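You operate a simulated robot arm through the tools that you are given. There is no shell and no other tool.

You run a simulated robot arm. Do the job below in one go: nothing can be reset, and whatever is moved stays where it is left.

## Task
Clear the filler: green tub tipped on the tilting stand, nozzle into the washer.
Fine: pull the slide back to LOAD first; no gel pumped.
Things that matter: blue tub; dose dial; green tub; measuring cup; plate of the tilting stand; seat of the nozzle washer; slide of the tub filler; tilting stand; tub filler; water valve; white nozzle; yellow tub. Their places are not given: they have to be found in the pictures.

It is judged by the outcome, as a careful person would: the job done as asked, and still so three seconds after it is handed in. It fails if anything else is knocked over, pushed out of place, dropped, spilled or broken.

## Robot
A 6-joint arm with a two-finger parallel gripper, fixed in place. Base frame: the origin is at the foot of the arm, x ahead of it, y to its left, z up; the work surface is at about z = 0.8. Units: m, rad, N and s.
With the tool pointing down near the work surface it reaches from about 0.26 to 0.68 m from the base axis. Its first joint turns from -1.152 to 1.152 rad. Payload 2.9 kg.
The tool frame sits at the grasp point between the pads (the TCP): z along the fingers, y along the line on which they close. The tips reach 0.03 m beyond it. The gripper opens to 0.11 m. The fingers are 0.02 m wide and 0.01 m thick; the gripper's body (0.048 by 0.112 m) begins 0.055 m behind the TCP.
Orientation is that of the tool frame in the base frame, as a unit quaternion [x, y, z, w]. With the fingers straight down and closing along the base's y, the tool's x points along the base's -x, its y along +y and its z along -z.

## Interface
- The arm moves only by the tool jog_arm. Its argument "rows" is a list of rows, each a list of 3 entries, a list of its own where there are three numbers: the shift along the tool's x, y, z in cm, then the turn, a rotation vector about the tool's x, y, z in rad, then the closure, from 0 (fully open) to 1 (shut). In form: [[[dx, dy, dz], [rx, ry, rz], hand], ...]. A call has 1 to 20 rows; each row shifts and turns the commanded pose from where the row before left it, along the tool's axes as they then stand. A row lasts 0.2 s, in which the tool goes at most 0.05 m and 0.15 rad; a call with a longer step from one row to the next is refused whole, and so is a gripper value outside its range. A pose out of reach is approached as far as the arm can. The call stops where the force on the tool passes 70 N (or 10 N more than at its start, if that is more) or the arm is blocked; 0.2 s more then pass. Each finger travels about 0.108 m/s and halts on what it meets, pressing with about 21 N; the grip force reading is that of the motor and also rises with nothing between the fingers. The clock runs only during rows and for 0.2 s after the last one: add rows that do not move to give the fingers time. The reply holds the time, the measured pose of the TCP, the force on the tool along the base axes, the opening and the grip force, in the units named above and with some noise, with the torque about the TCP (base axes, N m) and any sound that the robot's microphone picked up.
- Cameras (640 x 400 px; columns grow to the right, rows downward): "scene" is fixed at [0.0691, 0.4235, 1.3758]; the picture's right is [-0.82, -0.57, 0.00], its down [-0.39, 0.56, -0.73] and it looks along [0.41, -0.60, -0.68] (base axes); focal length 265 px, centre (320, 200). "wrist" rides on the gripper at [0.072, 0.017, -0.103] in the tool frame; the picture's right is [-0.23, 0.97, 0.00], its down [-0.76, -0.18, -0.62] and it looks along [-0.61, -0.14, 0.78] (tool axes); focal length 222 px, centre (320, 200).
- grab_frame(camera): a new picture of that camera. The clock stands still meanwhile.
- point_at(camera, pixels): for up to 12 pixels [column, row] of the newest picture of that camera ("zoom" is the newest enlarged one), the place [x, y, z] in the base frame of the surface seen there, good to about 0.002 m, but the place of the scene camera against the robot may be out by one fixed shift of up to 0.012 m in any direction. The clock stands still meanwhile.
- zoom(camera, box): a new picture of the part [left, top, right, bottom] of that camera's present view, enlarged. The clock stands still meanwhile.
- finish_job(): hands the job in; it is judged then, once.

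Open the gripper and draw the arm clear of the work before you hand the job in, unless the task says otherwise.

The tools are called after ">>>" by a JSON object that holds its "op" and its "data". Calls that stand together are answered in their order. jog_arm: Moves the arm, as the interface text tells. Its arguments: {"type":"object","properties":{"rows":{"type":"array","items":{"type":"array"}}},"required":["rows"]} The other tools are called the same way: grab_frame (camera) takes a picture; point_at (camera, pixels) gives the place of the surface under pixels of a picture; zoom (camera, box) takes an enlarged picture of a part of a camera's view; finish_job () hands the job in.

At the start:

```text
clock: 0.0
position: [0.3462, -0.1004, 1.1449]
tcp_rot: [0.0, 1.0, 0.001, 0.0]
contact_force: [-0.3, -0.4, -0.4]
ft_torque: [-0.01, 0.01, -0.02]
gripper_width: 0.1101
finger_force: 0.0
```

scene: 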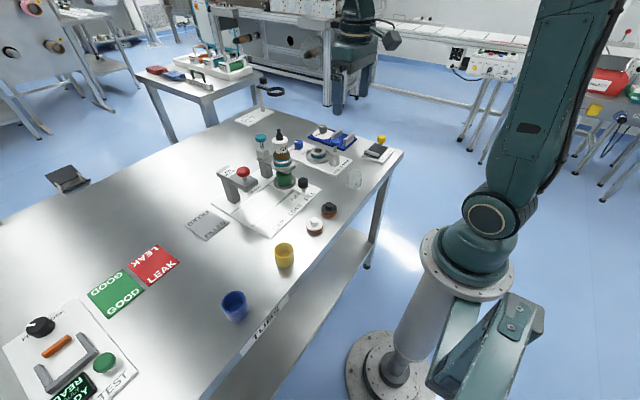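
wrist: 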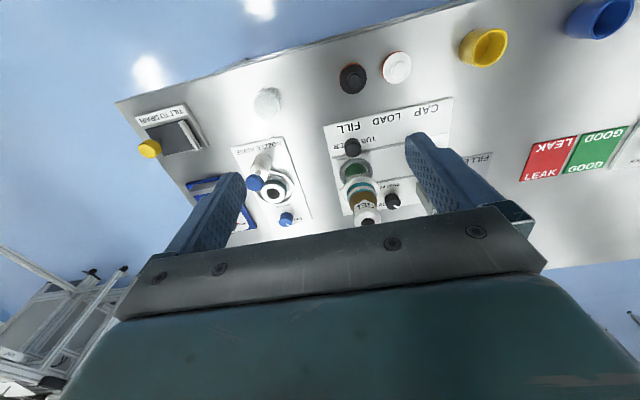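

The scene picture shows the filler around (280,175), washer at about (320,155), and the tilting stand at about (378,150). I'll zoom in on these areas to see details.

>>> {"op": "zoom", "data": {"camera": "scene", "box": [200, 110, 340, 240]}}

>>> {"op": "zoom", "data": {"camera": "scene", "box": [280, 110, 420, 200]}}

>>> {"op": "zoom", "data": {"camera": "wrist", "box": [110, 60, 330, 240]}}

>>> {"op": "zoom", "data": {"camera": "wrist", "box": [300, 30, 520, 230]}}

```text
3.08 times, centred on (270, 175) of scene
```

zoom: 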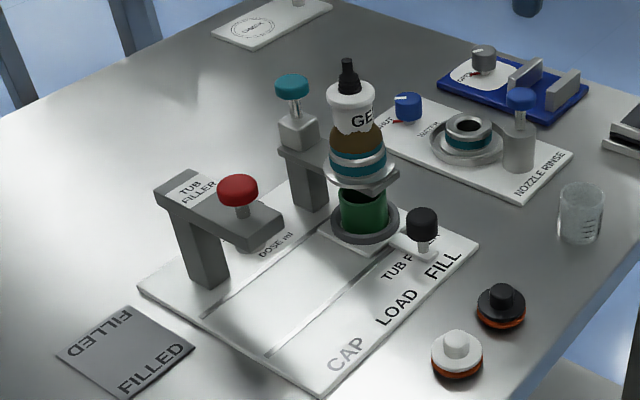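

```text
4.44 times, centred on (350, 155) of scene
```

zoom: 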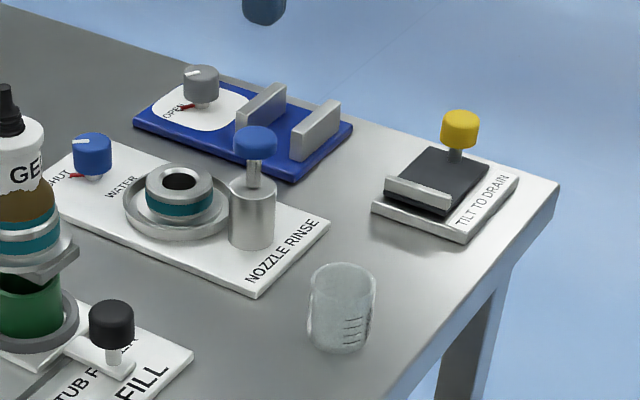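

```text
2.22 times, centred on (220, 150) of wrist
```

zoom: 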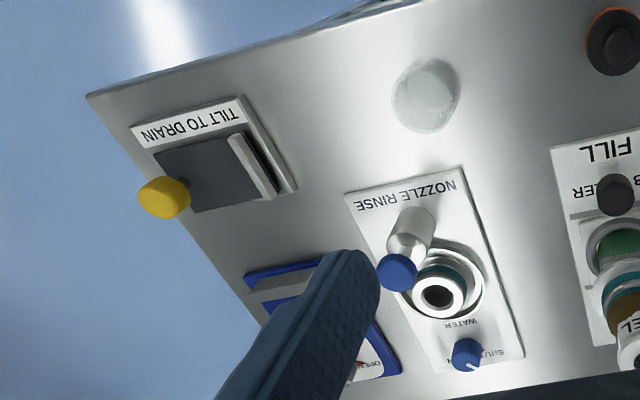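

```text
2.00 times, centred on (410, 130) of wrist
```

zoom: 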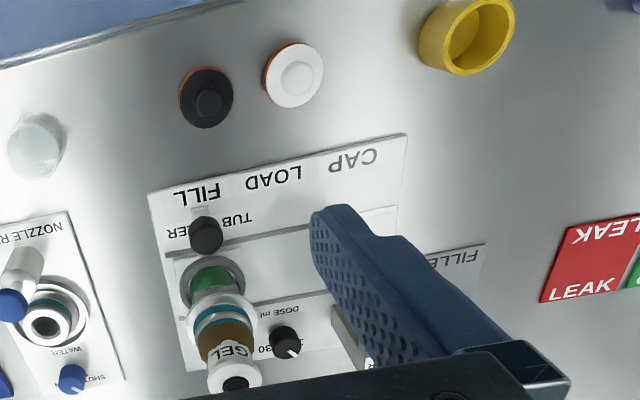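

The green tub sits under the filler head in the slide at FILL, with the gel bottle/nozzle above it. I'll zoom again on the filler and query points.

>>> {"op": "zoom", "data": {"camera": "scene", "box": [240, 120, 320, 200]}}

```text
5.00 times, centred on (280, 160) of scene
```

zoom: 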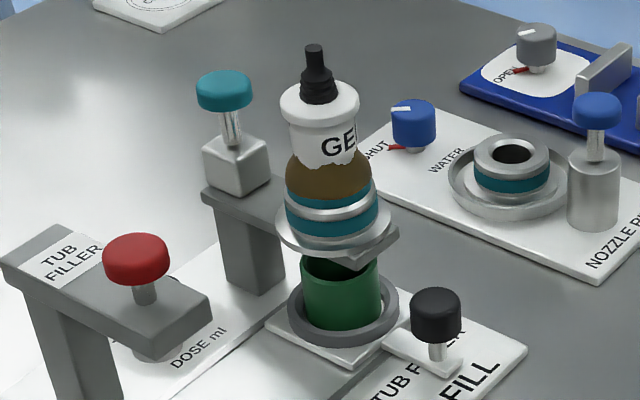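

The nozzle is the white GEL bottle standing in the filler head's collar; the green tub is below. I'll measure points on these.

>>> {"op": "point_at", "data": {"camera": "zoom", "pixels": [[315, 47], [320, 95], [320, 130], [328, 180], [332, 212], [335, 232], [340, 290], [340, 325], [436, 300], [436, 325], [425, 345], [512, 152]]}}

>>> {"op": "point_at", "data": {"camera": "zoom", "pixels": [[225, 85], [135, 250], [412, 118], [598, 105], [595, 200], [512, 180], [460, 195], [390, 235], [300, 330], [535, 345], [240, 165], [280, 235]]}}

>>> {"op": "point_at", "data": {"camera": "scene", "pixels": [[382, 136], [377, 152], [370, 150], [382, 158], [354, 180], [315, 225], [329, 208], [285, 255], [234, 305], [366, 157], [372, 163], [390, 150]]}}

```text
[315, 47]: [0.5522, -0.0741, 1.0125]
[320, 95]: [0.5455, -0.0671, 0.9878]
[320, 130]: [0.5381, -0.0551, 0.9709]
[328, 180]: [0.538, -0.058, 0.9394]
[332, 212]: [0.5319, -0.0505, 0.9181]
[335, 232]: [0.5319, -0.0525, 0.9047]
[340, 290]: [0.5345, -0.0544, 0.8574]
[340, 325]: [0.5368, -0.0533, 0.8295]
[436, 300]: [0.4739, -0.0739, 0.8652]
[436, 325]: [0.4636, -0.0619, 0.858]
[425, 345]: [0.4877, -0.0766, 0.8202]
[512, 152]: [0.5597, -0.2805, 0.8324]
```

```text
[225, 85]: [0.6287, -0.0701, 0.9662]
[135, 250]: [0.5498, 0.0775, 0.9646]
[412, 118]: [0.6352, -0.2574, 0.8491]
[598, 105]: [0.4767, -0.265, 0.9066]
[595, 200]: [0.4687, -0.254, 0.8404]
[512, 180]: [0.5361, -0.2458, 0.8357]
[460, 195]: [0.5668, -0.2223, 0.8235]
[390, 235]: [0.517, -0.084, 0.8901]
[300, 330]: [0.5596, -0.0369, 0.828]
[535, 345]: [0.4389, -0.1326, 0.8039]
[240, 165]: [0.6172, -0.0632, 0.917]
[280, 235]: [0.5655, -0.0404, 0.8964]
```

```text
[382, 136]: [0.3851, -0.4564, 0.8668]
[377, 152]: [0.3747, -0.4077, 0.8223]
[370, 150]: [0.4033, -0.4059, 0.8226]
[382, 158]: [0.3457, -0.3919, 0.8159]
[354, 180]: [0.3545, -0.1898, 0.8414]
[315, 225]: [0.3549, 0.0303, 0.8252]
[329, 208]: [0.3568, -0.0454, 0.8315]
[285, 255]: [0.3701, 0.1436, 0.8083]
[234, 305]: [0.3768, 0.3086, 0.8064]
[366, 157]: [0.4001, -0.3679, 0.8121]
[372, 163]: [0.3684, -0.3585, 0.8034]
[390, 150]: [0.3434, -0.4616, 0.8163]
```

The layout is roughly: tub/nozzle axis near (0.545,-0.068), slide knob near (0.475,-0.08), washer seat near (0.555,-0.27), and stand plate near (0.38,-0.41). I'll cross-check with the wrist camera to find the scene camera's shift.

>>> {"op": "grab_frame", "data": {"camera": "wrist"}}

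>>> {"op": "point_at", "data": {"camera": "wrist", "pixels": [[149, 149], [352, 147], [355, 168], [361, 190], [366, 214], [391, 202], [275, 187], [253, 183], [286, 219], [180, 140], [267, 103], [353, 78]]}}

```text
taken
```

wrist: 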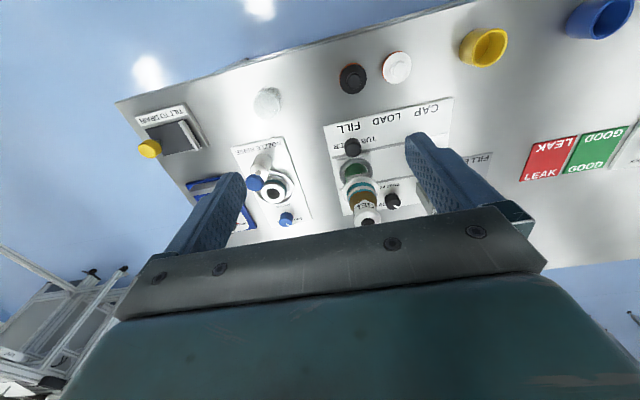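

```text
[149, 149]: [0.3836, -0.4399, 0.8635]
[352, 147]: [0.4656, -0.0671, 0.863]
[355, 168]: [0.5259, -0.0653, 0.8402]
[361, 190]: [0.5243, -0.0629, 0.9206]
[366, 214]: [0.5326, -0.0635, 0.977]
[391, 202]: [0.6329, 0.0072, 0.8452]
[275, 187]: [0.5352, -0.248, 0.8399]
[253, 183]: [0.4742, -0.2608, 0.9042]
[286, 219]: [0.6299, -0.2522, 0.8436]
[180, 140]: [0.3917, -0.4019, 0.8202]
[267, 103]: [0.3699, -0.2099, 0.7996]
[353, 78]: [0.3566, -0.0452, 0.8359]
```

Both cameras roughly agree. I'll zoom with the wrist camera onto the filler to see the nozzle's construction.

>>> {"op": "zoom", "data": {"camera": "wrist", "box": [310, 130, 430, 225]}}

>>> {"op": "zoom", "data": {"camera": "wrist", "box": [130, 90, 230, 170]}}

>>> {"op": "zoom", "data": {"camera": "scene", "box": [345, 125, 415, 175]}}

>>> {"op": "zoom", "data": {"camera": "scene", "box": [255, 120, 315, 190]}}

```text
4.21 times, centred on (370, 178) of wrist
```

zoom: 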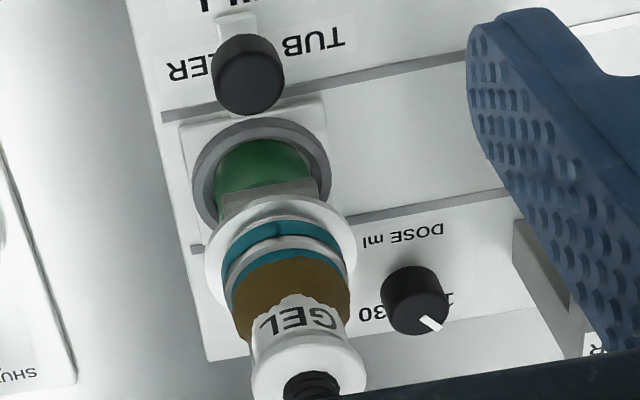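

```text
5.00 times, centred on (180, 130) of wrist
```

zoom: 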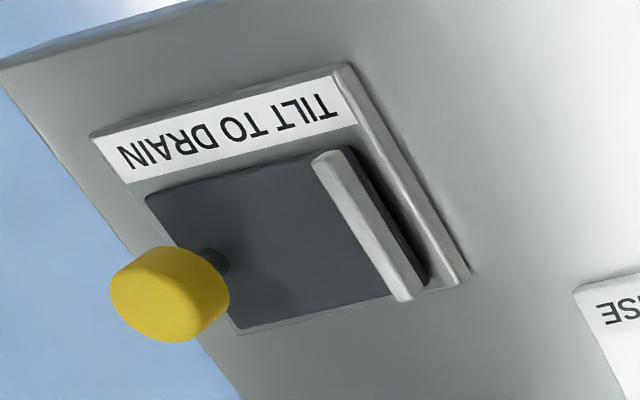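

```text
8.00 times, centred on (380, 150) of scene
```

zoom: 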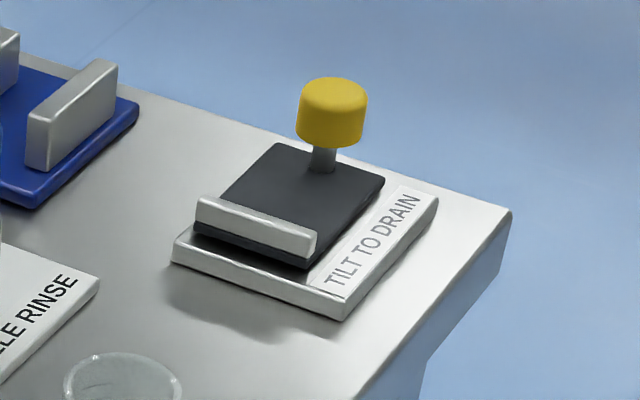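

```text
5.71 times, centred on (285, 155) of scene
```

zoom: 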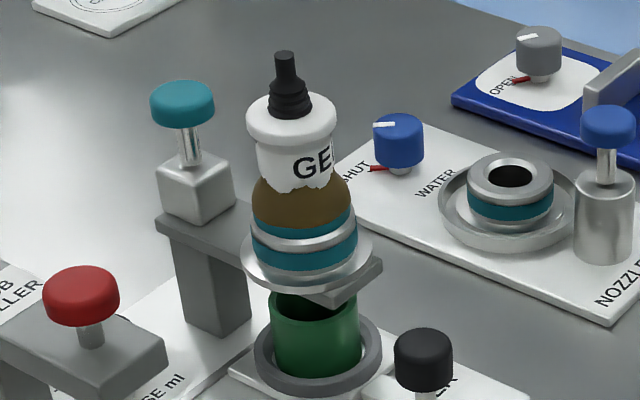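

I'll measure the label positions and the stand's geometry in fresh zooms to learn the slide travel and the tilt axis.

>>> {"op": "point_at", "data": {"camera": "wrist", "pixels": [[350, 127], [384, 118], [428, 109], [341, 155], [345, 185], [368, 150], [380, 155], [372, 180], [352, 205], [326, 128], [452, 100], [404, 130]]}}

>>> {"op": "zoom", "data": {"camera": "scene", "box": [345, 125, 415, 175]}}

>>> {"op": "point_at", "data": {"camera": "zoom", "pixels": [[330, 88], [325, 160], [285, 150], [380, 180], [225, 195], [310, 250], [200, 205], [315, 240], [345, 300], [435, 200], [180, 255], [345, 205]]}}

```text
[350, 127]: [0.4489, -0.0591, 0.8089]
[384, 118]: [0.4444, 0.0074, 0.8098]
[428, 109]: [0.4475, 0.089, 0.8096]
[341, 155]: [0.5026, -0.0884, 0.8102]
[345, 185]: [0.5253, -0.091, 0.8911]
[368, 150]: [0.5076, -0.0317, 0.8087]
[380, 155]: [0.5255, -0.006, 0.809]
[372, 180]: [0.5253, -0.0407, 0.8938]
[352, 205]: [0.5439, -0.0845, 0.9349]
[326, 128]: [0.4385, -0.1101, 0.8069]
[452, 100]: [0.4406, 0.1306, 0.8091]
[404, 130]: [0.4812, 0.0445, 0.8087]
```

```text
8.00 times, centred on (380, 150) of scene
```

zoom: 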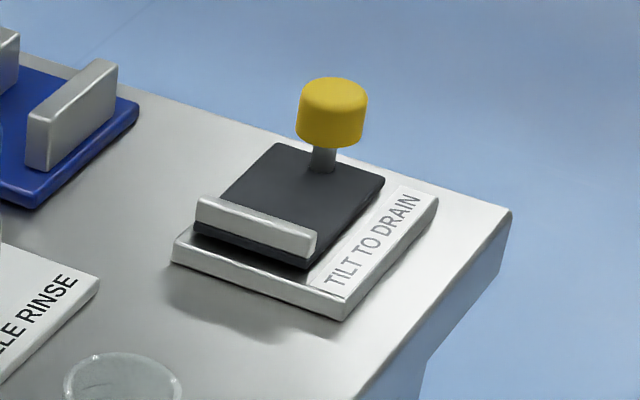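

```text
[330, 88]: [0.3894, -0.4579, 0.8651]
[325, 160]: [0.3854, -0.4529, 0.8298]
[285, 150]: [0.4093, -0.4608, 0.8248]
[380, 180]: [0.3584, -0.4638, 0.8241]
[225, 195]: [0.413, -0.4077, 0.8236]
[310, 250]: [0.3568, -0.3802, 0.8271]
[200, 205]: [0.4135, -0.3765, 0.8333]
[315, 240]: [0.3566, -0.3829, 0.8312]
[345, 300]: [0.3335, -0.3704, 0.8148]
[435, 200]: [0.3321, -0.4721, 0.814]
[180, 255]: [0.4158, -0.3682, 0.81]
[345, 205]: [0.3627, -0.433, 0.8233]
```

The slide knob is near (0.470,-0.067,0.863) by wrist. I move the camera closer (TCP to about (0.40,-0.07,1.0)), clear of the nozzle, for better measurements.

>>> {"op": "jog_arm", "data": {"rows": [[[-1.08, 0.6, 2.9], [0, 0, 0], 0], [[-1.08, 0.6, 2.9], [0, 0, 0], 0], [[-1.08, 0.6, 2.9], [0, 0, 0], 0], [[-1.08, 0.6, 2.9], [0, 0, 0], 0], [[-1.08, 0.6, 2.9], [0, 0, 0], 0], [[0, 0, 0], [0, 0, 0], 0]]}}

>>> {"op": "grab_frame", "data": {"camera": "wrist"}}

```text
clock: 1.4
position: [0.3958, -0.0709, 0.9988]
tcp_rot: [0.0, 1.0, 0.0, 0.0]
contact_force: [-0.3, -0.1, 0.0]
ft_torque: [-0.01, 0.0, 0.01]
gripper_width: 0.1099
finger_force: 0.1
```

```text
taken
```

wrist: 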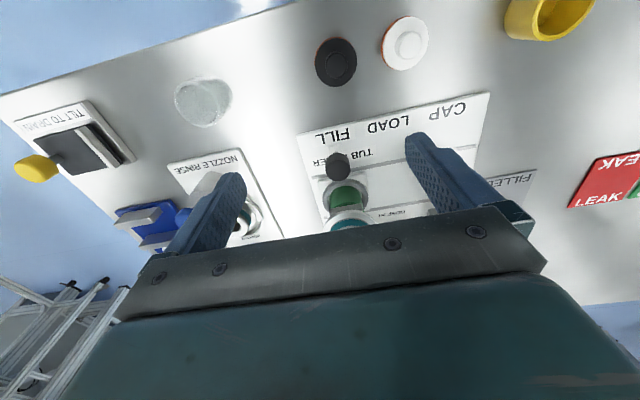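

The knob is at (338,165) and the labels at (332,136),(378,125),(445,110). I zoom in to measure the knob, tab and labels.

>>> {"op": "zoom", "data": {"camera": "wrist", "box": [290, 90, 490, 230]}}

>>> {"op": "point_at", "data": {"camera": "wrist", "pixels": [[338, 158], [338, 175], [332, 136], [378, 125], [446, 109], [346, 193], [330, 192], [362, 188], [338, 206], [346, 180], [360, 210], [400, 175]]}}

```text
2.86 times, centred on (390, 160) of wrist
```

zoom: 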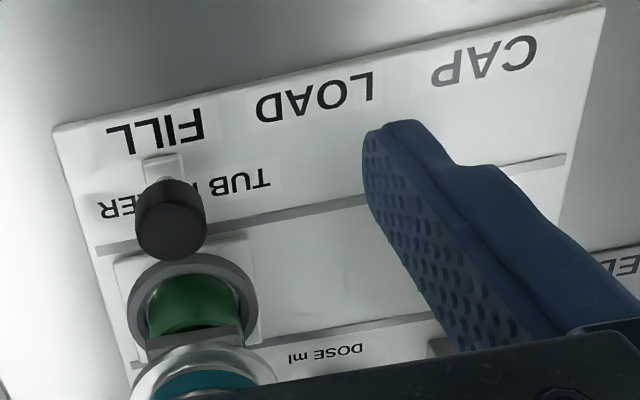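

```text
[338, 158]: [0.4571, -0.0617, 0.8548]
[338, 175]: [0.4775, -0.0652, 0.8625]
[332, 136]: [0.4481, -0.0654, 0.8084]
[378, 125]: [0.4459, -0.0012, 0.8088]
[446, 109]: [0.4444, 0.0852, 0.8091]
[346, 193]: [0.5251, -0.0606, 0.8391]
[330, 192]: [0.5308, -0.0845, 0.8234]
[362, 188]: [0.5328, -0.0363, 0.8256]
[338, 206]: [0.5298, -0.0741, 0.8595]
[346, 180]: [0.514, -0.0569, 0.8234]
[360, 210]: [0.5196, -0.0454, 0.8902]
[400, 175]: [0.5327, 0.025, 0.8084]
```

I'll get the label centres and carriage edges more precisely from this zoom.

>>> {"op": "point_at", "data": {"camera": "zoom", "pixels": [[155, 130], [314, 100], [485, 62], [165, 165], [148, 165], [183, 165], [118, 262], [250, 232], [170, 185], [128, 310], [256, 290], [150, 360]]}}

>>> {"op": "zoom", "data": {"camera": "wrist", "box": [300, 140, 380, 230]}}

```text
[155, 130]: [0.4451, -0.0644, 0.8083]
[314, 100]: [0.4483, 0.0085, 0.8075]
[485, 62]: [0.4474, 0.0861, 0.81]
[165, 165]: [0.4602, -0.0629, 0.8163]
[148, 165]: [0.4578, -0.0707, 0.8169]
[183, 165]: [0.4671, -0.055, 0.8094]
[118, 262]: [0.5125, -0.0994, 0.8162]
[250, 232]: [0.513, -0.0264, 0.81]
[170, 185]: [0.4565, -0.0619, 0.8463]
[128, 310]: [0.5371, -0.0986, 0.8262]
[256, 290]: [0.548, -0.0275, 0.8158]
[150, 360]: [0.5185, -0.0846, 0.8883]
```

```text
4.44 times, centred on (340, 185) of wrist
```

zoom: 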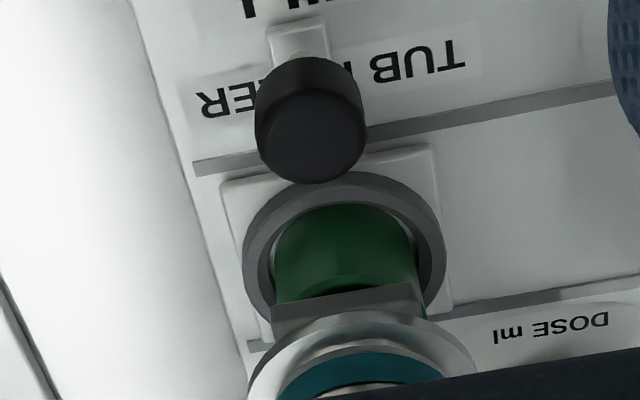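

Carriage spans y -0.099 to -0.026 (centre -0.063); the LOAD label is at y 0.0085. I'll measure the knob's top face edges for the grip.

>>> {"op": "point_at", "data": {"camera": "zoom", "pixels": [[310, 135], [258, 130], [362, 130], [310, 95], [310, 178], [310, 75], [300, 60], [315, 250], [300, 240], [400, 240], [285, 280], [405, 275]]}}

```text
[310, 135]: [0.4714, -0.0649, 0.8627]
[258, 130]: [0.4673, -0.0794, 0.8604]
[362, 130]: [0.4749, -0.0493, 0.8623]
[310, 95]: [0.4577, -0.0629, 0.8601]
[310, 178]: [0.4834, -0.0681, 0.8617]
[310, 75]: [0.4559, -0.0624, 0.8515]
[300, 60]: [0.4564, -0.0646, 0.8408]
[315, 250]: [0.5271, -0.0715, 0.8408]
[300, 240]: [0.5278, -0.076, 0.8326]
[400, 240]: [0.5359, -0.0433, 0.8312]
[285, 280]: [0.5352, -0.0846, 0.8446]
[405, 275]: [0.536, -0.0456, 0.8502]
```

Knob centre is about (0.471,-0.0645), top z 0.8625, 30 mm wide. I move over it with open fingers, then descend to about 2 cm above the gripping height before checking.

>>> {"op": "jog_arm", "data": {"rows": [[[-2.5, 0.2, 0], [0, 0, 0], 0], [[-2.5, 0.2, 0], [0, 0, 0], 0], [[-2.5, 0.24, 0], [0, 0, 0], 0], [[0, 0, 3], [0, 0, 0], 0], [[0, 0, 3], [0, 0, 0], 0], [[0, 0, 3], [0, 0, 0], 0], [[0, 0, 1.9], [0, 0, 0], 0], [[0, 0, 0], [0, 0, 0], 0]]}}

>>> {"op": "grab_frame", "data": {"camera": "wrist"}}

>>> {"op": "grab_frame", "data": {"camera": "scene"}}

```text
clock: 3.2
position: [0.475, -0.0642, 0.89]
tcp_rot: [0.0, 1.0, 0.0, 0.0]
contact_force: [0.6, 0.3, 0.1]
ft_torque: [0.01, -0.01, 0.04]
gripper_width: 0.1101
finger_force: 0.0
```

```text
taken
```

wrist: 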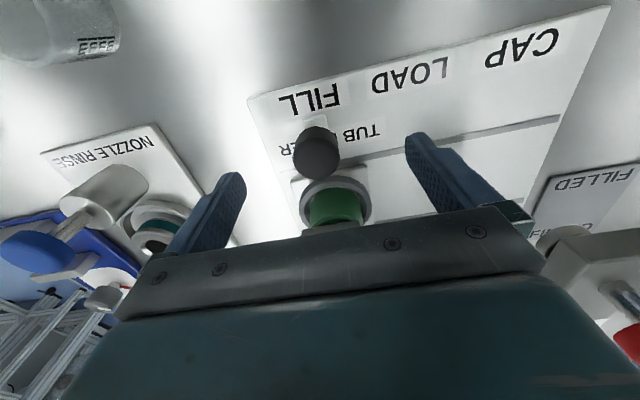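

```text
taken
```

scene: 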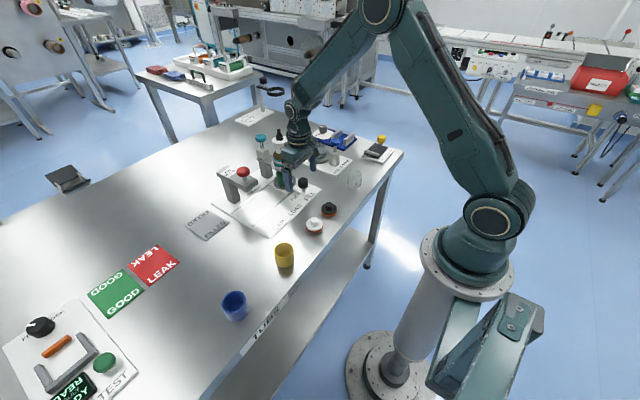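

The fingers straddle the knob (316,150). I verify the knob's place from this closer view before descending.

>>> {"op": "point_at", "data": {"camera": "wrist", "pixels": [[318, 152], [295, 150], [338, 150], [316, 135], [318, 175], [340, 210], [335, 185], [370, 200], [303, 200]]}}

>>> {"op": "zoom", "data": {"camera": "wrist", "box": [260, 80, 460, 230]}}

>>> {"op": "zoom", "data": {"camera": "scene", "box": [240, 120, 340, 210]}}

```text
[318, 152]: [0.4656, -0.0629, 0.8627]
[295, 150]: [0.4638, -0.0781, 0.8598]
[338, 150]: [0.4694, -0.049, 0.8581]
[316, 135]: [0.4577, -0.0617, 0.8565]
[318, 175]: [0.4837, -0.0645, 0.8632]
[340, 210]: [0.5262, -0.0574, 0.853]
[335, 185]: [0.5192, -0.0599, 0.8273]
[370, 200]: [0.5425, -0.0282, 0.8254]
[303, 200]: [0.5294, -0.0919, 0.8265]
```

```text
2.67 times, centred on (360, 155) of wrist
```

zoom: 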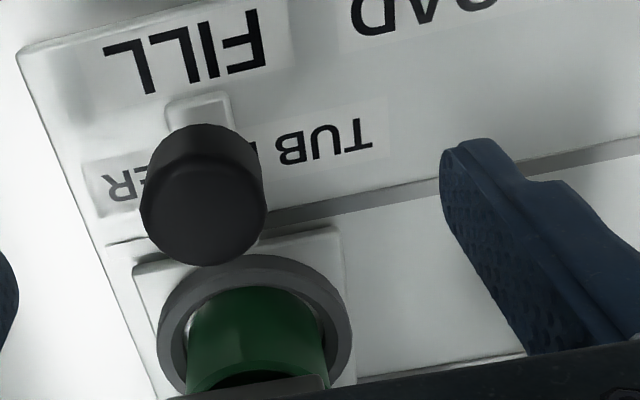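

```text
4.44 times, centred on (290, 165) of scene
```

zoom: 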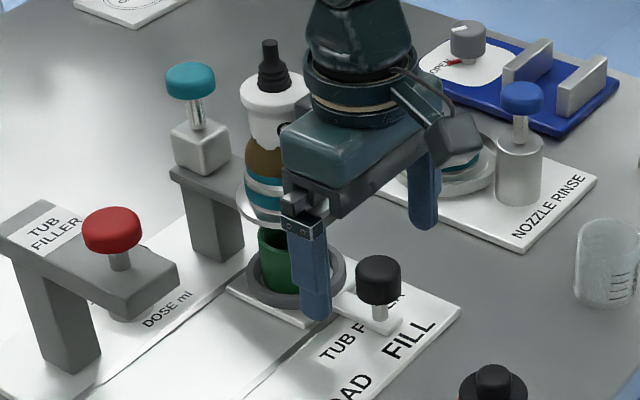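

The hand's wrist sits close to the nozzle in the scene view, so I'll lean the hand back 0.45 rad toward the base (about the tool y) before descending to the knob, keeping it clear of the nozzle.

>>> {"op": "jog_arm", "data": {"rows": [[[0, 0, 0], [0, -0.15, 0], 0], [[0, 0, 0], [0, -0.15, 0], 0], [[0, 0, 0], [0, -0.15, 0], 0], [[0, 0, 0], [0, 0, 0], 0], [[0.79, 0, 1.12], [0, 0, 0], 0], [[0.79, 0, 1.12], [0, 0, 0], 0], [[0, 0, 0], [0, 0, 0], 0], [[0, 0, 0], [0, 0, 0], 0]]}}

>>> {"op": "zoom", "data": {"camera": "scene", "box": [240, 120, 340, 210]}}

>>> {"op": "grab_frame", "data": {"camera": "wrist"}}

```text
clock: 5.0
position: [0.4699, -0.065, 0.8647]
tcp_rot: [-0.001, 0.975, 0.0, 0.224]
contact_force: [-0.2, -0.3, 0.2]
ft_torque: [0.02, 0.01, -0.01]
gripper_width: 0.1102
finger_force: 0.2
```

```text
4.44 times, centred on (290, 165) of scene
```

zoom: 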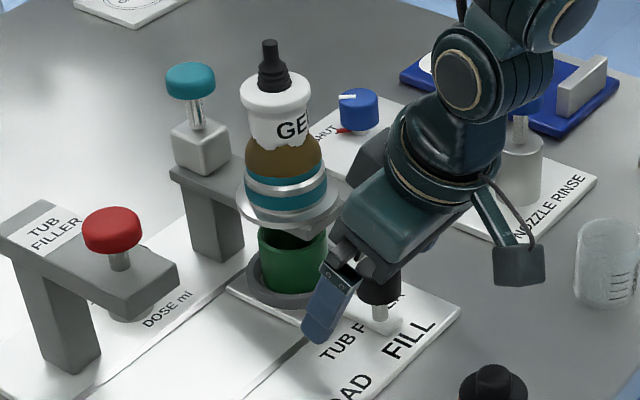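

```text
taken
```

wrist: 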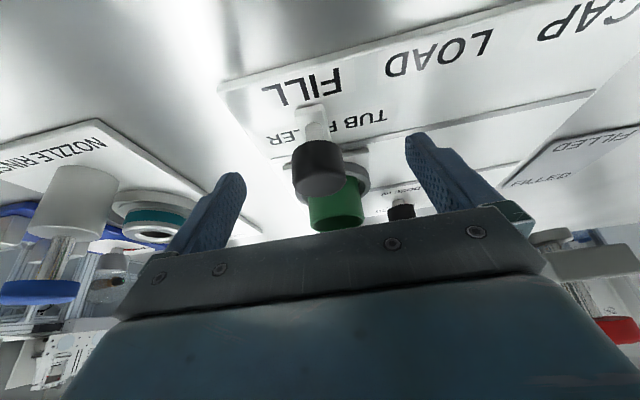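

The hand is now clear of the nozzle and the fingers straddle the knob. I close on the knob.

>>> {"op": "jog_arm", "data": {"rows": [[[0, 0, 0], [0, 0, 0], 0.4], [[0, 0, 0], [0, 0, 0], 0.7], [[0, 0, 0], [0, 0, 0], 0.8], [[0, 0, 0], [0, 0, 0], 0.8], [[0, 0, 0], [0, 0, 0], 0.8]]}}

>>> {"op": "zoom", "data": {"camera": "scene", "box": [240, 120, 340, 210]}}

```text
clock: 6.2
position: [0.47, -0.0652, 0.8651]
tcp_rot: [0.0, 0.975, -0.001, 0.223]
contact_force: [0.4, -1.3, -0.6]
ft_torque: [0.17, 0.02, 0.07]
gripper_width: 0.0318
finger_force: 45.1
```

```text
4.44 times, centred on (290, 165) of scene
```

zoom: 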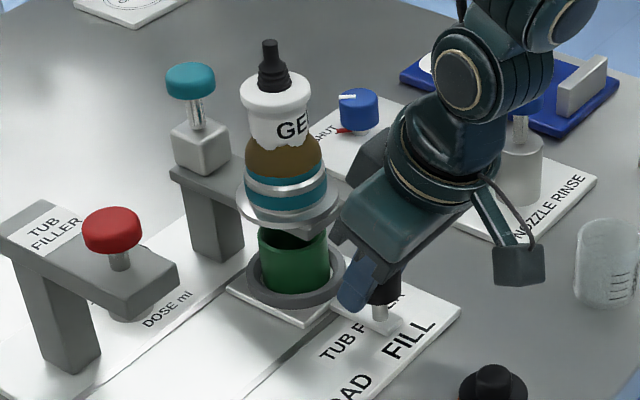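

Knob gripped (0.0318 m wide, negligible force). I draw the slide slowly along +y, first about 3.5 cm, watching forces.

>>> {"op": "jog_arm", "data": {"rows": [[[0, 0.3, 0], [0, 0, 0], 0.8], [[0, 0.5, 0], [0, 0, 0], 0.8], [[0, 0.5, 0], [0, 0, 0], 0.8], [[0, 0.5, 0], [0, 0, 0], 0.8], [[0, 0.5, 0], [0, 0, 0], 0.8], [[0, 0.5, 0], [0, 0, 0], 0.8], [[0, 0.5, 0], [0, 0, 0], 0.8], [[0, 0.2, 0], [0, 0, 0], 0.8]]}}

>>> {"op": "zoom", "data": {"camera": "scene", "box": [240, 120, 340, 210]}}

```text
clock: 8.0
position: [0.47, -0.0286, 0.8646]
tcp_rot: [0.0, 0.975, 0.0, 0.221]
contact_force: [-1.4, -0.5, -15.2]
ft_torque: [-0.31, -0.55, -0.14]
gripper_width: 0.0317
finger_force: 44.5
```

```text
4.44 times, centred on (290, 165) of scene
```

zoom: 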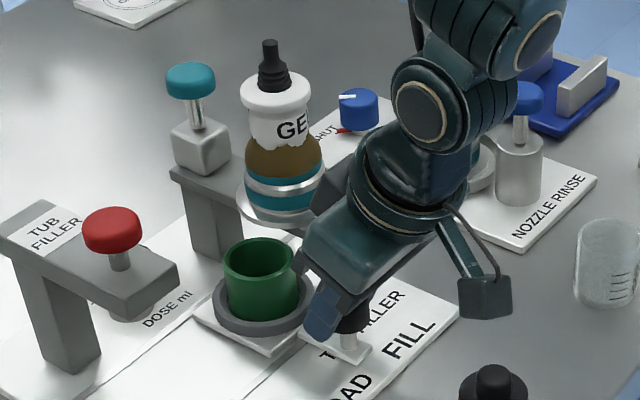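

The slide moves with the tub upright. I continue the remaining ~3.7 cm to LOAD.

>>> {"op": "jog_arm", "data": {"rows": [[[0, 0.3, 0], [0, 0, 0], 0.8], [[0, 0.5, 0], [0, 0, 0], 0.8], [[0, 0.5, 0], [0, 0, 0], 0.8], [[0, 0.5, 0], [0, 0, 0], 0.8], [[0, 0.5, 0], [0, 0, 0], 0.8], [[0, 0.5, 0], [0, 0, 0], 0.8], [[0, 0.4, 0], [0, 0, 0], 0.8], [[0, 0.3, 0], [0, 0, 0], 0.8], [[0, 0.2, 0], [0, 0, 0], 0.8], [[0, 0, 0], [0, 0, 0], 0.8]]}}

>>> {"op": "zoom", "data": {"camera": "scene", "box": [220, 130, 340, 230]}}

>>> {"op": "grab_frame", "data": {"camera": "wrist"}}

```text
clock: 10.2
position: [0.4699, 0.007, 0.8643]
tcp_rot: [0.0, 0.975, 0.0, 0.223]
contact_force: [-17.7, 0.6, 3.8]
ft_torque: [-0.28, -0.55, 0.05]
gripper_width: 0.0317
finger_force: 45.1
```

```text
4.00 times, centred on (280, 180) of scene
```

zoom: 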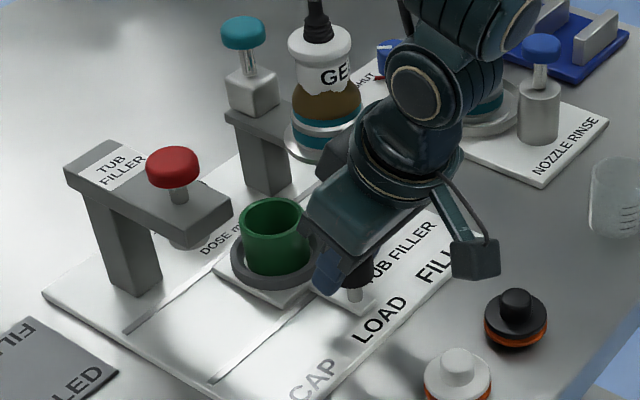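

```text
taken
```

wrist: 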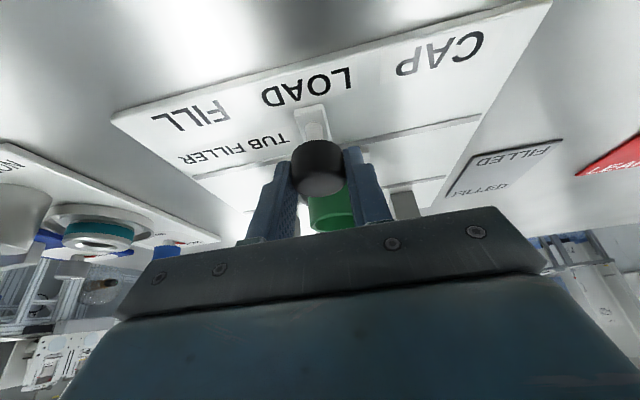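

The slide is near LOAD; I zoom on the tab against the LOAD label to check alignment.

>>> {"op": "zoom", "data": {"camera": "wrist", "box": [240, 50, 400, 150]}}

```text
4.00 times, centred on (320, 100) of wrist
```

zoom: 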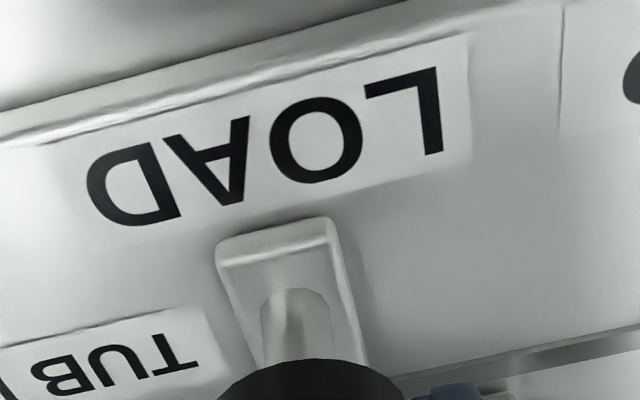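

>>> {"op": "point_at", "data": {"camera": "zoom", "pixels": [[90, 190], [438, 110], [60, 200], [470, 100], [218, 250], [332, 225], [275, 240], [260, 150], [30, 360], [205, 340]]}}

```text
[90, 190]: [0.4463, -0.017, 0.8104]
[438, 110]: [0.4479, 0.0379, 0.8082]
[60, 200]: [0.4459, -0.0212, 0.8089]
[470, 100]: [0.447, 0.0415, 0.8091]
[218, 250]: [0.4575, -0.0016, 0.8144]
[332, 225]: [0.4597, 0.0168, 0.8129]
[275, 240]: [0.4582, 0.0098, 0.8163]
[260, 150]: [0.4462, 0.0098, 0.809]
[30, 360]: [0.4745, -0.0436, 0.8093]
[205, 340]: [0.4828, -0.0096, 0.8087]
```

Tab centre y≈0.0076 vs LOAD label centre ≈0.010; I nudge +0.3 cm, then open the gripper slowly.

>>> {"op": "jog_arm", "data": {"rows": [[[0, 0.15, 0], [0, 0, 0], 0.8], [[0, 0.15, 0], [0, 0, 0], 0.8], [[0, 0, 0], [0, 0, 0], 0.8], [[0, 0, 0], [0, 0, 0], 0.6], [[0, 0, 0], [0, 0, 0], 0.3], [[0, 0, 0], [0, 0, 0], 0.3]]}}

>>> {"op": "zoom", "data": {"camera": "wrist", "box": [240, 50, 400, 230]}}

```text
clock: 11.6
position: [0.4711, 0.011, 0.8653]
tcp_rot: [0.0, 0.975, 0.0, 0.224]
contact_force: [0.4, 0.6, 0.0]
ft_torque: [-0.04, 0.02, -0.01]
gripper_width: 0.0769
finger_force: 0.1
```

```text
2.22 times, centred on (320, 140) of wrist
```

zoom: 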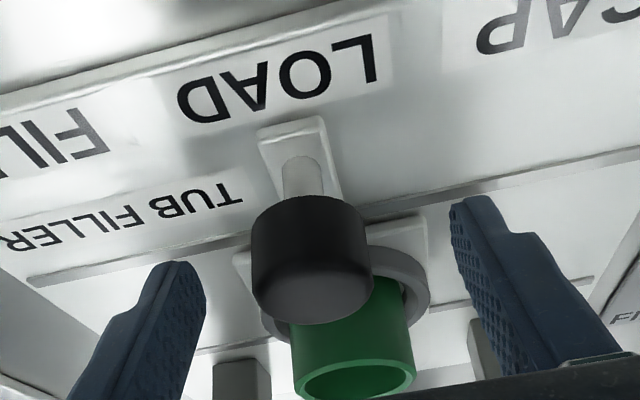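

The slide now sits at LOAD with the tub out from under the nozzle. I withdraw the hand back along its axis, then set it upright to measure the nozzle.

>>> {"op": "jog_arm", "data": {"rows": [[[0, 0, -2], [0, 0, 0], 0.1], [[0, 0, -3], [0, 0, 0], 0], [[0, 0, -3], [0, 0, 0], 0], [[0, 0, -3], [0, 0, 0], 0], [[0, 0, -3], [0, 0, 0], 0], [[0, 0, -3], [0, 0, 0], 0], [[0, 0, 0], [0, 0.15, 0], 0], [[0, 0, 0], [0, 0.15, 0], 0], [[0, 0, 0], [0, 0.15, 0], 0], [[0, -2, -4], [0, 0, 0], 0], [[0, -2, -4], [0, 0, 0], 0], [[0, -2, -3], [0, 0, 0], 0], [[0, 0, 0], [0, 0, 0], 0], [[0, 0, 0], [0, 0, 0], 0]]}}

>>> {"op": "grab_frame", "data": {"camera": "wrist"}}

>>> {"op": "zoom", "data": {"camera": "scene", "box": [220, 110, 340, 230]}}

```text
clock: 14.6
position: [0.3975, -0.0494, 1.128]
tcp_rot: [0.001, 1.0, 0.0, 0.0]
contact_force: [-0.4, 0.1, -0.1]
ft_torque: [-0.02, 0.01, 0.0]
gripper_width: 0.11
finger_force: 0.1
```

```text
taken
```

wrist: 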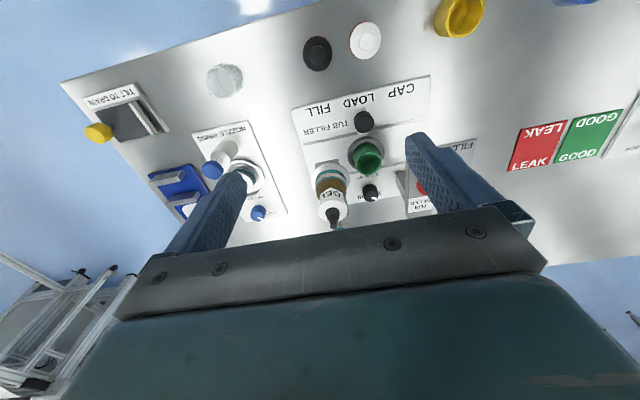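

```text
3.33 times, centred on (280, 170) of scene
```

zoom: 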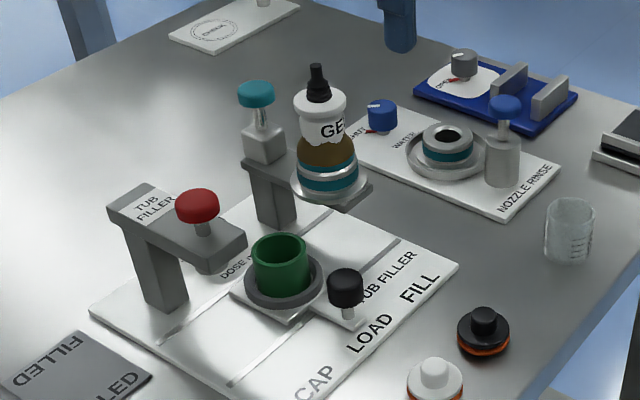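

The slide stays at LOAD. I zoom the wrist view onto the nozzle (333,190) and measure it.

>>> {"op": "zoom", "data": {"camera": "wrist", "box": [300, 140, 400, 235]}}

```text
4.21 times, centred on (350, 188) of wrist
```

zoom: 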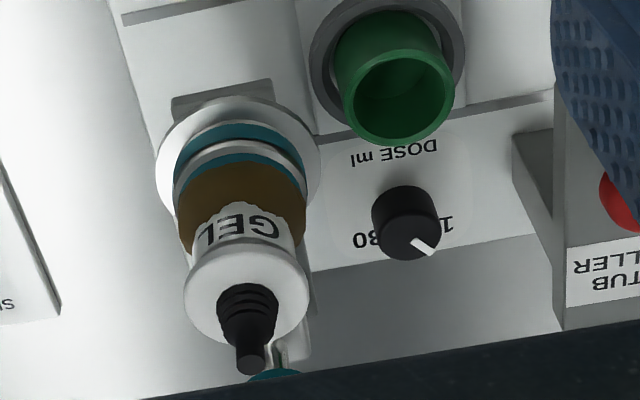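

>>> {"op": "point_at", "data": {"camera": "zoom", "pixels": [[250, 355], [245, 270], [200, 290], [300, 290], [225, 240], [240, 190], [180, 205], [304, 195], [240, 160], [240, 140], [240, 120], [240, 90]]}}

>>> {"op": "point_at", "data": {"camera": "zoom", "pixels": [[175, 160], [303, 150], [160, 165], [320, 150], [340, 75], [452, 75], [395, 140], [400, 55], [395, 100], [320, 45], [465, 40], [405, 235]]}}

```text
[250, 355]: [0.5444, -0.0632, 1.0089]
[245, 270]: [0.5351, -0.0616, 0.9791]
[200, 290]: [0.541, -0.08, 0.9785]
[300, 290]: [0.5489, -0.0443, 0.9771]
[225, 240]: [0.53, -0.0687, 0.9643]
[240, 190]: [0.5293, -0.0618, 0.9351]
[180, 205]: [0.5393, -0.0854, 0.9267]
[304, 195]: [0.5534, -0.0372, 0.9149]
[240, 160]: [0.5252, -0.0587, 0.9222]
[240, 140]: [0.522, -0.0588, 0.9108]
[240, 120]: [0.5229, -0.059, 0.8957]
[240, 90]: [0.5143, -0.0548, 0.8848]
```

```text
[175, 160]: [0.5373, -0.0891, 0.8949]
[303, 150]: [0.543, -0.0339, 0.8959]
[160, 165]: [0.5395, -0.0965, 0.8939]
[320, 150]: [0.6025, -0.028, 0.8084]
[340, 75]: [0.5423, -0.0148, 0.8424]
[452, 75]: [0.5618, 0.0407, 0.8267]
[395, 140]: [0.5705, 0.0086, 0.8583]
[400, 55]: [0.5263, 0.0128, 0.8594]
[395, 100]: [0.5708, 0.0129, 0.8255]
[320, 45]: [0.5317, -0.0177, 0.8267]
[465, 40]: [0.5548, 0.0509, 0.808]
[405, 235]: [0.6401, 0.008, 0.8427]
```

Nozzle axis is near (0.548,-0.0625), white flange top z 0.979, tip z 1.010; the tub centre is near (0.548,0.012), rim z 0.859. I move over the nozzle and come down partway with open fingers.

>>> {"op": "jog_arm", "data": {"rows": [[[-3.76, -0.33, 0], [0, 0, 0], 0], [[-3.76, -0.33, 0], [0, 0, 0], 0], [[-3.76, -0.33, 0], [0, 0, 0], 0], [[-3.77, -0.32, 0], [0, 0, 0], 0], [[0, 0, 0], [0, 0, 0], 0], [[0, 0, 3], [0, 0, 0], 0], [[0, 0, 3], [0, 0, 0], 0], [[0, 0, 3], [0, 0, 0], 0], [[0, 0, 0], [0, 0, 0], 0], [[0, 0, 0], [0, 0, 0], 0]]}}

>>> {"op": "grab_frame", "data": {"camera": "wrist"}}

>>> {"op": "zoom", "data": {"camera": "scene", "box": [220, 90, 340, 210]}}

```text
clock: 16.8
position: [0.548, -0.0609, 1.0375]
tcp_rot: [0.0, 1.0, 0.0, 0.0]
contact_force: [0.4, 1.1, -0.4]
ft_torque: [0.02, 0.01, 0.02]
gripper_width: 0.1101
finger_force: 0.0
```

```text
taken
```

wrist: 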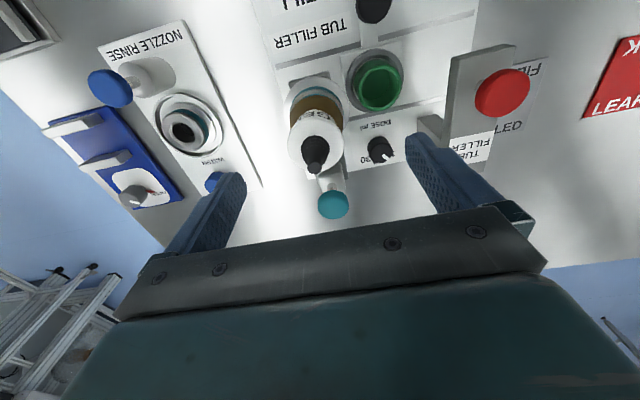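

```text
3.33 times, centred on (280, 150) of scene
```

zoom: 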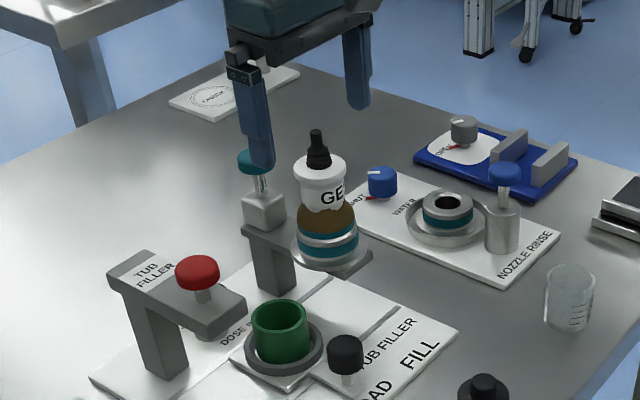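

The wrist view now shows the nozzle between the fingers and the washer seat at (187,128). I measure both from here.

>>> {"op": "zoom", "data": {"camera": "wrist", "box": [140, 60, 360, 220]}}

>>> {"op": "point_at", "data": {"camera": "wrist", "pixels": [[315, 168], [289, 145], [343, 140], [316, 111], [300, 125], [168, 128], [205, 130], [187, 107], [187, 152], [158, 128], [219, 128], [111, 88]]}}

```text
2.50 times, centred on (250, 140) of wrist
```

zoom: 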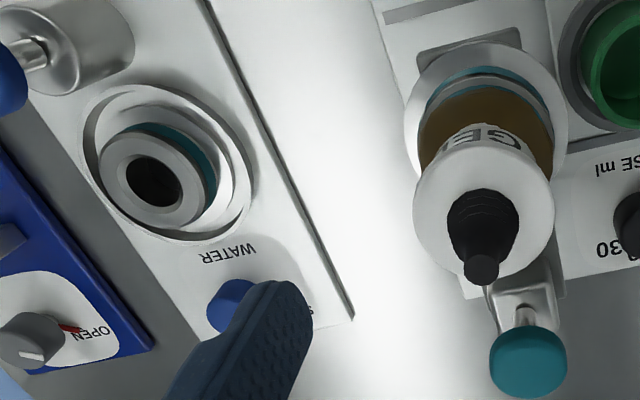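

```text
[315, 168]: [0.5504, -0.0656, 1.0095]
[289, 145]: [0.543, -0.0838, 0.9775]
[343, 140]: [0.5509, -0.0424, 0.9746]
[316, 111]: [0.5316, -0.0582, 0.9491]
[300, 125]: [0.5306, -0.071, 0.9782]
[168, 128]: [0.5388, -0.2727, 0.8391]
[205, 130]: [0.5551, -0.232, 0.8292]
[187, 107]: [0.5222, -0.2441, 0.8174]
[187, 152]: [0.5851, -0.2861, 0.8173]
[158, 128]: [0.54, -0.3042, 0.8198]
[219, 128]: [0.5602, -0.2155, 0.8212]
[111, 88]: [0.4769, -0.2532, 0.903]
```

I query the washer collar's top ring and hole from the zoom, plus the nozzle flange rim.

>>> {"op": "point_at", "data": {"camera": "zoom", "pixels": [[112, 175], [196, 190], [150, 145], [160, 220], [155, 185], [125, 155], [185, 212], [418, 215], [550, 205], [480, 160], [482, 268], [520, 345]]}}

```text
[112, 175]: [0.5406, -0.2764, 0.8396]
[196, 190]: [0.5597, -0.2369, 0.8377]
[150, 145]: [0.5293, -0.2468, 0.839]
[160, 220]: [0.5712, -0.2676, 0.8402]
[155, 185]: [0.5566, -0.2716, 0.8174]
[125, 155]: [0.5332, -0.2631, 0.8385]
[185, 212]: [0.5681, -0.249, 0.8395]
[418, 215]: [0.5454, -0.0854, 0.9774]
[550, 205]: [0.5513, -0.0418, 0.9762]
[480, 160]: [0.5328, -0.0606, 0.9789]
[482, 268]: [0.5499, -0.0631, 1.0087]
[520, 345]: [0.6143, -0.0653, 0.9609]
```

Washer collar centre is (0.550,-0.257), top z 0.839; nozzle axis about (0.5495,-0.0636). I descend to TCP z≈0.964 around the white body with open fingers.

>>> {"op": "jog_arm", "data": {"rows": [[[-0.15, -0.27, 0], [0, 0, 0], 0], [[0, 0, 2], [0, 0, 0], 0], [[0, 0, 2], [0, 0, 0], 0], [[0, 0, 2], [0, 0, 0], 0], [[0, 0, 1.3], [0, 0, 0], 0], [[0, 0, 0], [0, 0, 0], 0], [[0, 0, 0], [0, 0, 0], 0]]}}

>>> {"op": "zoom", "data": {"camera": "scene", "box": [230, 100, 330, 190]}}

>>> {"op": "grab_frame", "data": {"camera": "wrist"}}

```text
clock: 18.4
position: [0.5493, -0.066, 0.9646]
tcp_rot: [0.0, 1.0, 0.0, 0.0]
contact_force: [-0.7, 0.3, -0.2]
ft_torque: [0.02, -0.01, 0.0]
gripper_width: 0.1106
finger_force: 0.1
```

```text
4.44 times, centred on (280, 145) of scene
```

zoom: 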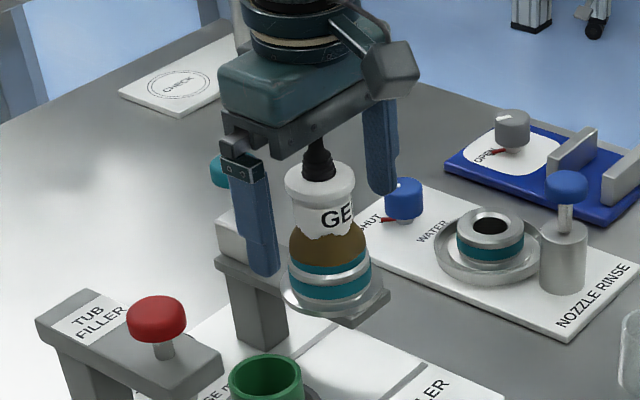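

```text
taken
```

wrist: 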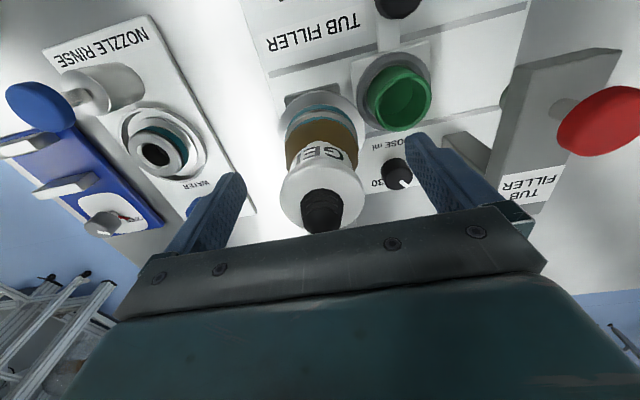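

Fingers straddle the white body with the palm above the tip. I close gently onto the nozzle with a 1 mm y correction.

>>> {"op": "jog_arm", "data": {"rows": [[[0, 0.12, 0], [0, 0, 0], 0.3], [[0, 0, 0], [0, 0, 0], 0.5], [[0, 0, 0], [0, 0, 0], 0.58], [[0, 0, 0], [0, 0, 0], 0.66], [[0, 0, 0], [0, 0, 0], 0.7], [[0, 0, 0], [0, 0, 0], 0.7], [[0, 0, 0], [0, 0, 0], 0.7]]}}

>>> {"op": "zoom", "data": {"camera": "scene", "box": [230, 100, 330, 190]}}

>>> {"op": "zoom", "data": {"camera": "wrist", "box": [230, 80, 430, 240]}}

```text
clock: 20.0
position: [0.5488, -0.0644, 0.9651]
tcp_rot: [0.0, 1.0, 0.001, 0.0]
contact_force: [-1.0, -0.3, 0.0]
ft_torque: [0.07, 0.05, 0.01]
gripper_width: 0.0432
finger_force: 21.4
```

```text
4.44 times, centred on (280, 145) of scene
```

zoom: 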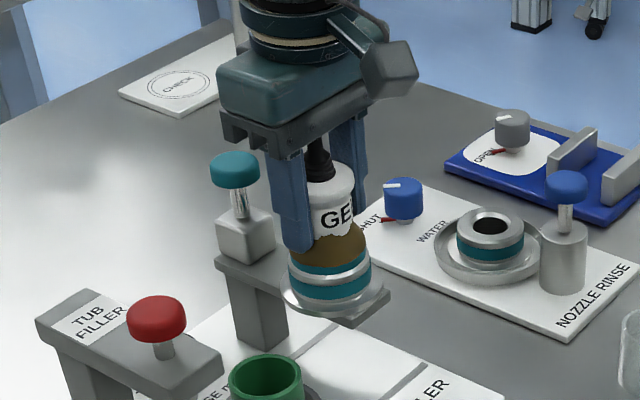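

```text
2.50 times, centred on (330, 160) of wrist
```

zoom: 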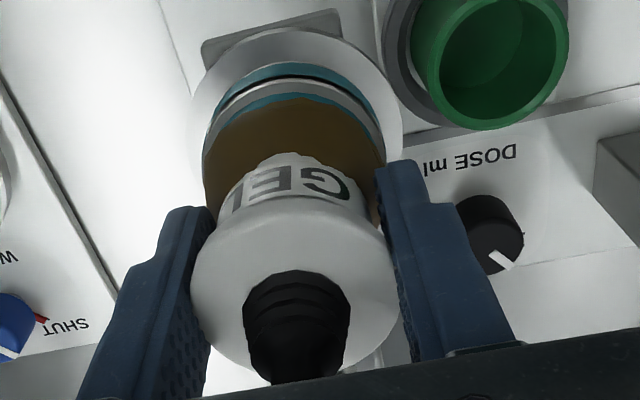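

The gripper holds the white flange (0.0432 m, 21 N). I lift slowly, watching the force for any lock.

>>> {"op": "jog_arm", "data": {"rows": [[[0, 0, -0.2], [0, 0, 0], 0.7], [[0, 0, -0.3], [0, 0, 0], 0.7], [[0, 0, -0.5], [0, 0, 0], 0.7], [[0, 0, -0.5], [0, 0, 0], 0.7], [[0, 0, 0], [0, 0, 0], 0.7]]}}

>>> {"op": "zoom", "data": {"camera": "scene", "box": [230, 100, 330, 190]}}

```text
clock: 21.2
position: [0.5484, -0.0637, 0.9797]
tcp_rot: [0.0, 1.0, 0.0, 0.0]
contact_force: [0.4, 0.1, -1.9]
ft_torque: [0.03, 0.03, 0.0]
gripper_width: 0.0431
finger_force: 21.2
```

```text
4.44 times, centred on (280, 145) of scene
```

zoom: 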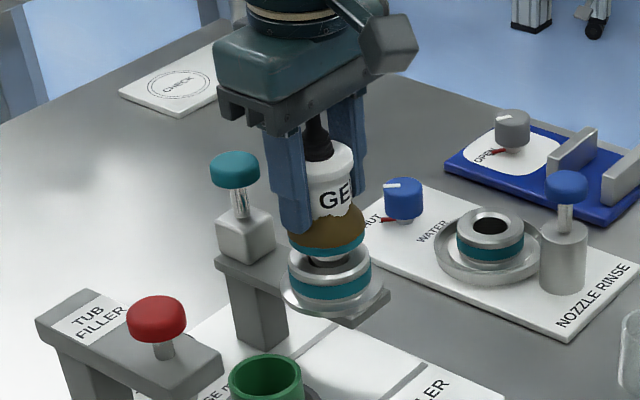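

It lifts freely (about 1.9 N). I keep lifting 7 cm to expose the spigot.

>>> {"op": "jog_arm", "data": {"rows": [[[0, 0, -1], [0, 0, 0], 0.7], [[0, 0, -1.5], [0, 0, 0], 0.7], [[0, 0, -1.5], [0, 0, 0], 0.7], [[0, 0, -1.5], [0, 0, 0], 0.7], [[0, 0, -1], [0, 0, 0], 0.7], [[0, 0, -0.5], [0, 0, 0], 0.7], [[0, 0, 0], [0, 0, 0], 0.7], [[0, 0, 0], [0, 0, 0], 0.7]]}}

>>> {"op": "zoom", "data": {"camera": "scene", "box": [230, 100, 330, 190]}}

>>> {"op": "grab_frame", "data": {"camera": "wrist"}}

```text
clock: 23.0
position: [0.5476, -0.0652, 1.0511]
tcp_rot: [-0.001, 1.0, 0.0, 0.0]
contact_force: [-0.2, 0.2, -1.4]
ft_torque: [0.01, -0.01, 0.01]
gripper_width: 0.0433
finger_force: 21.0
```

```text
4.44 times, centred on (280, 145) of scene
```

zoom: 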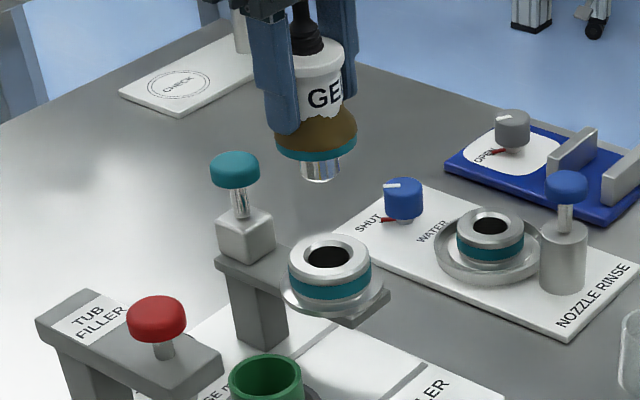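

```text
taken
```

wrist: 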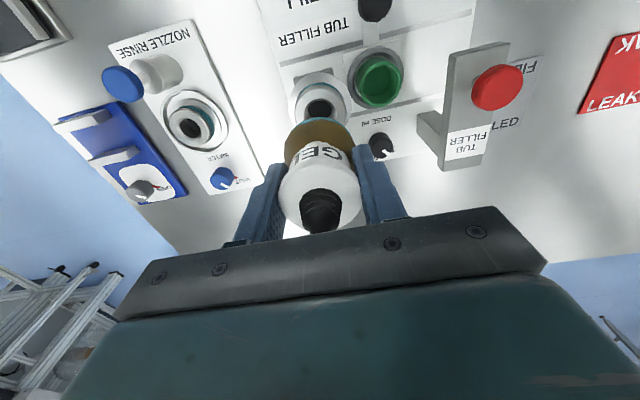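

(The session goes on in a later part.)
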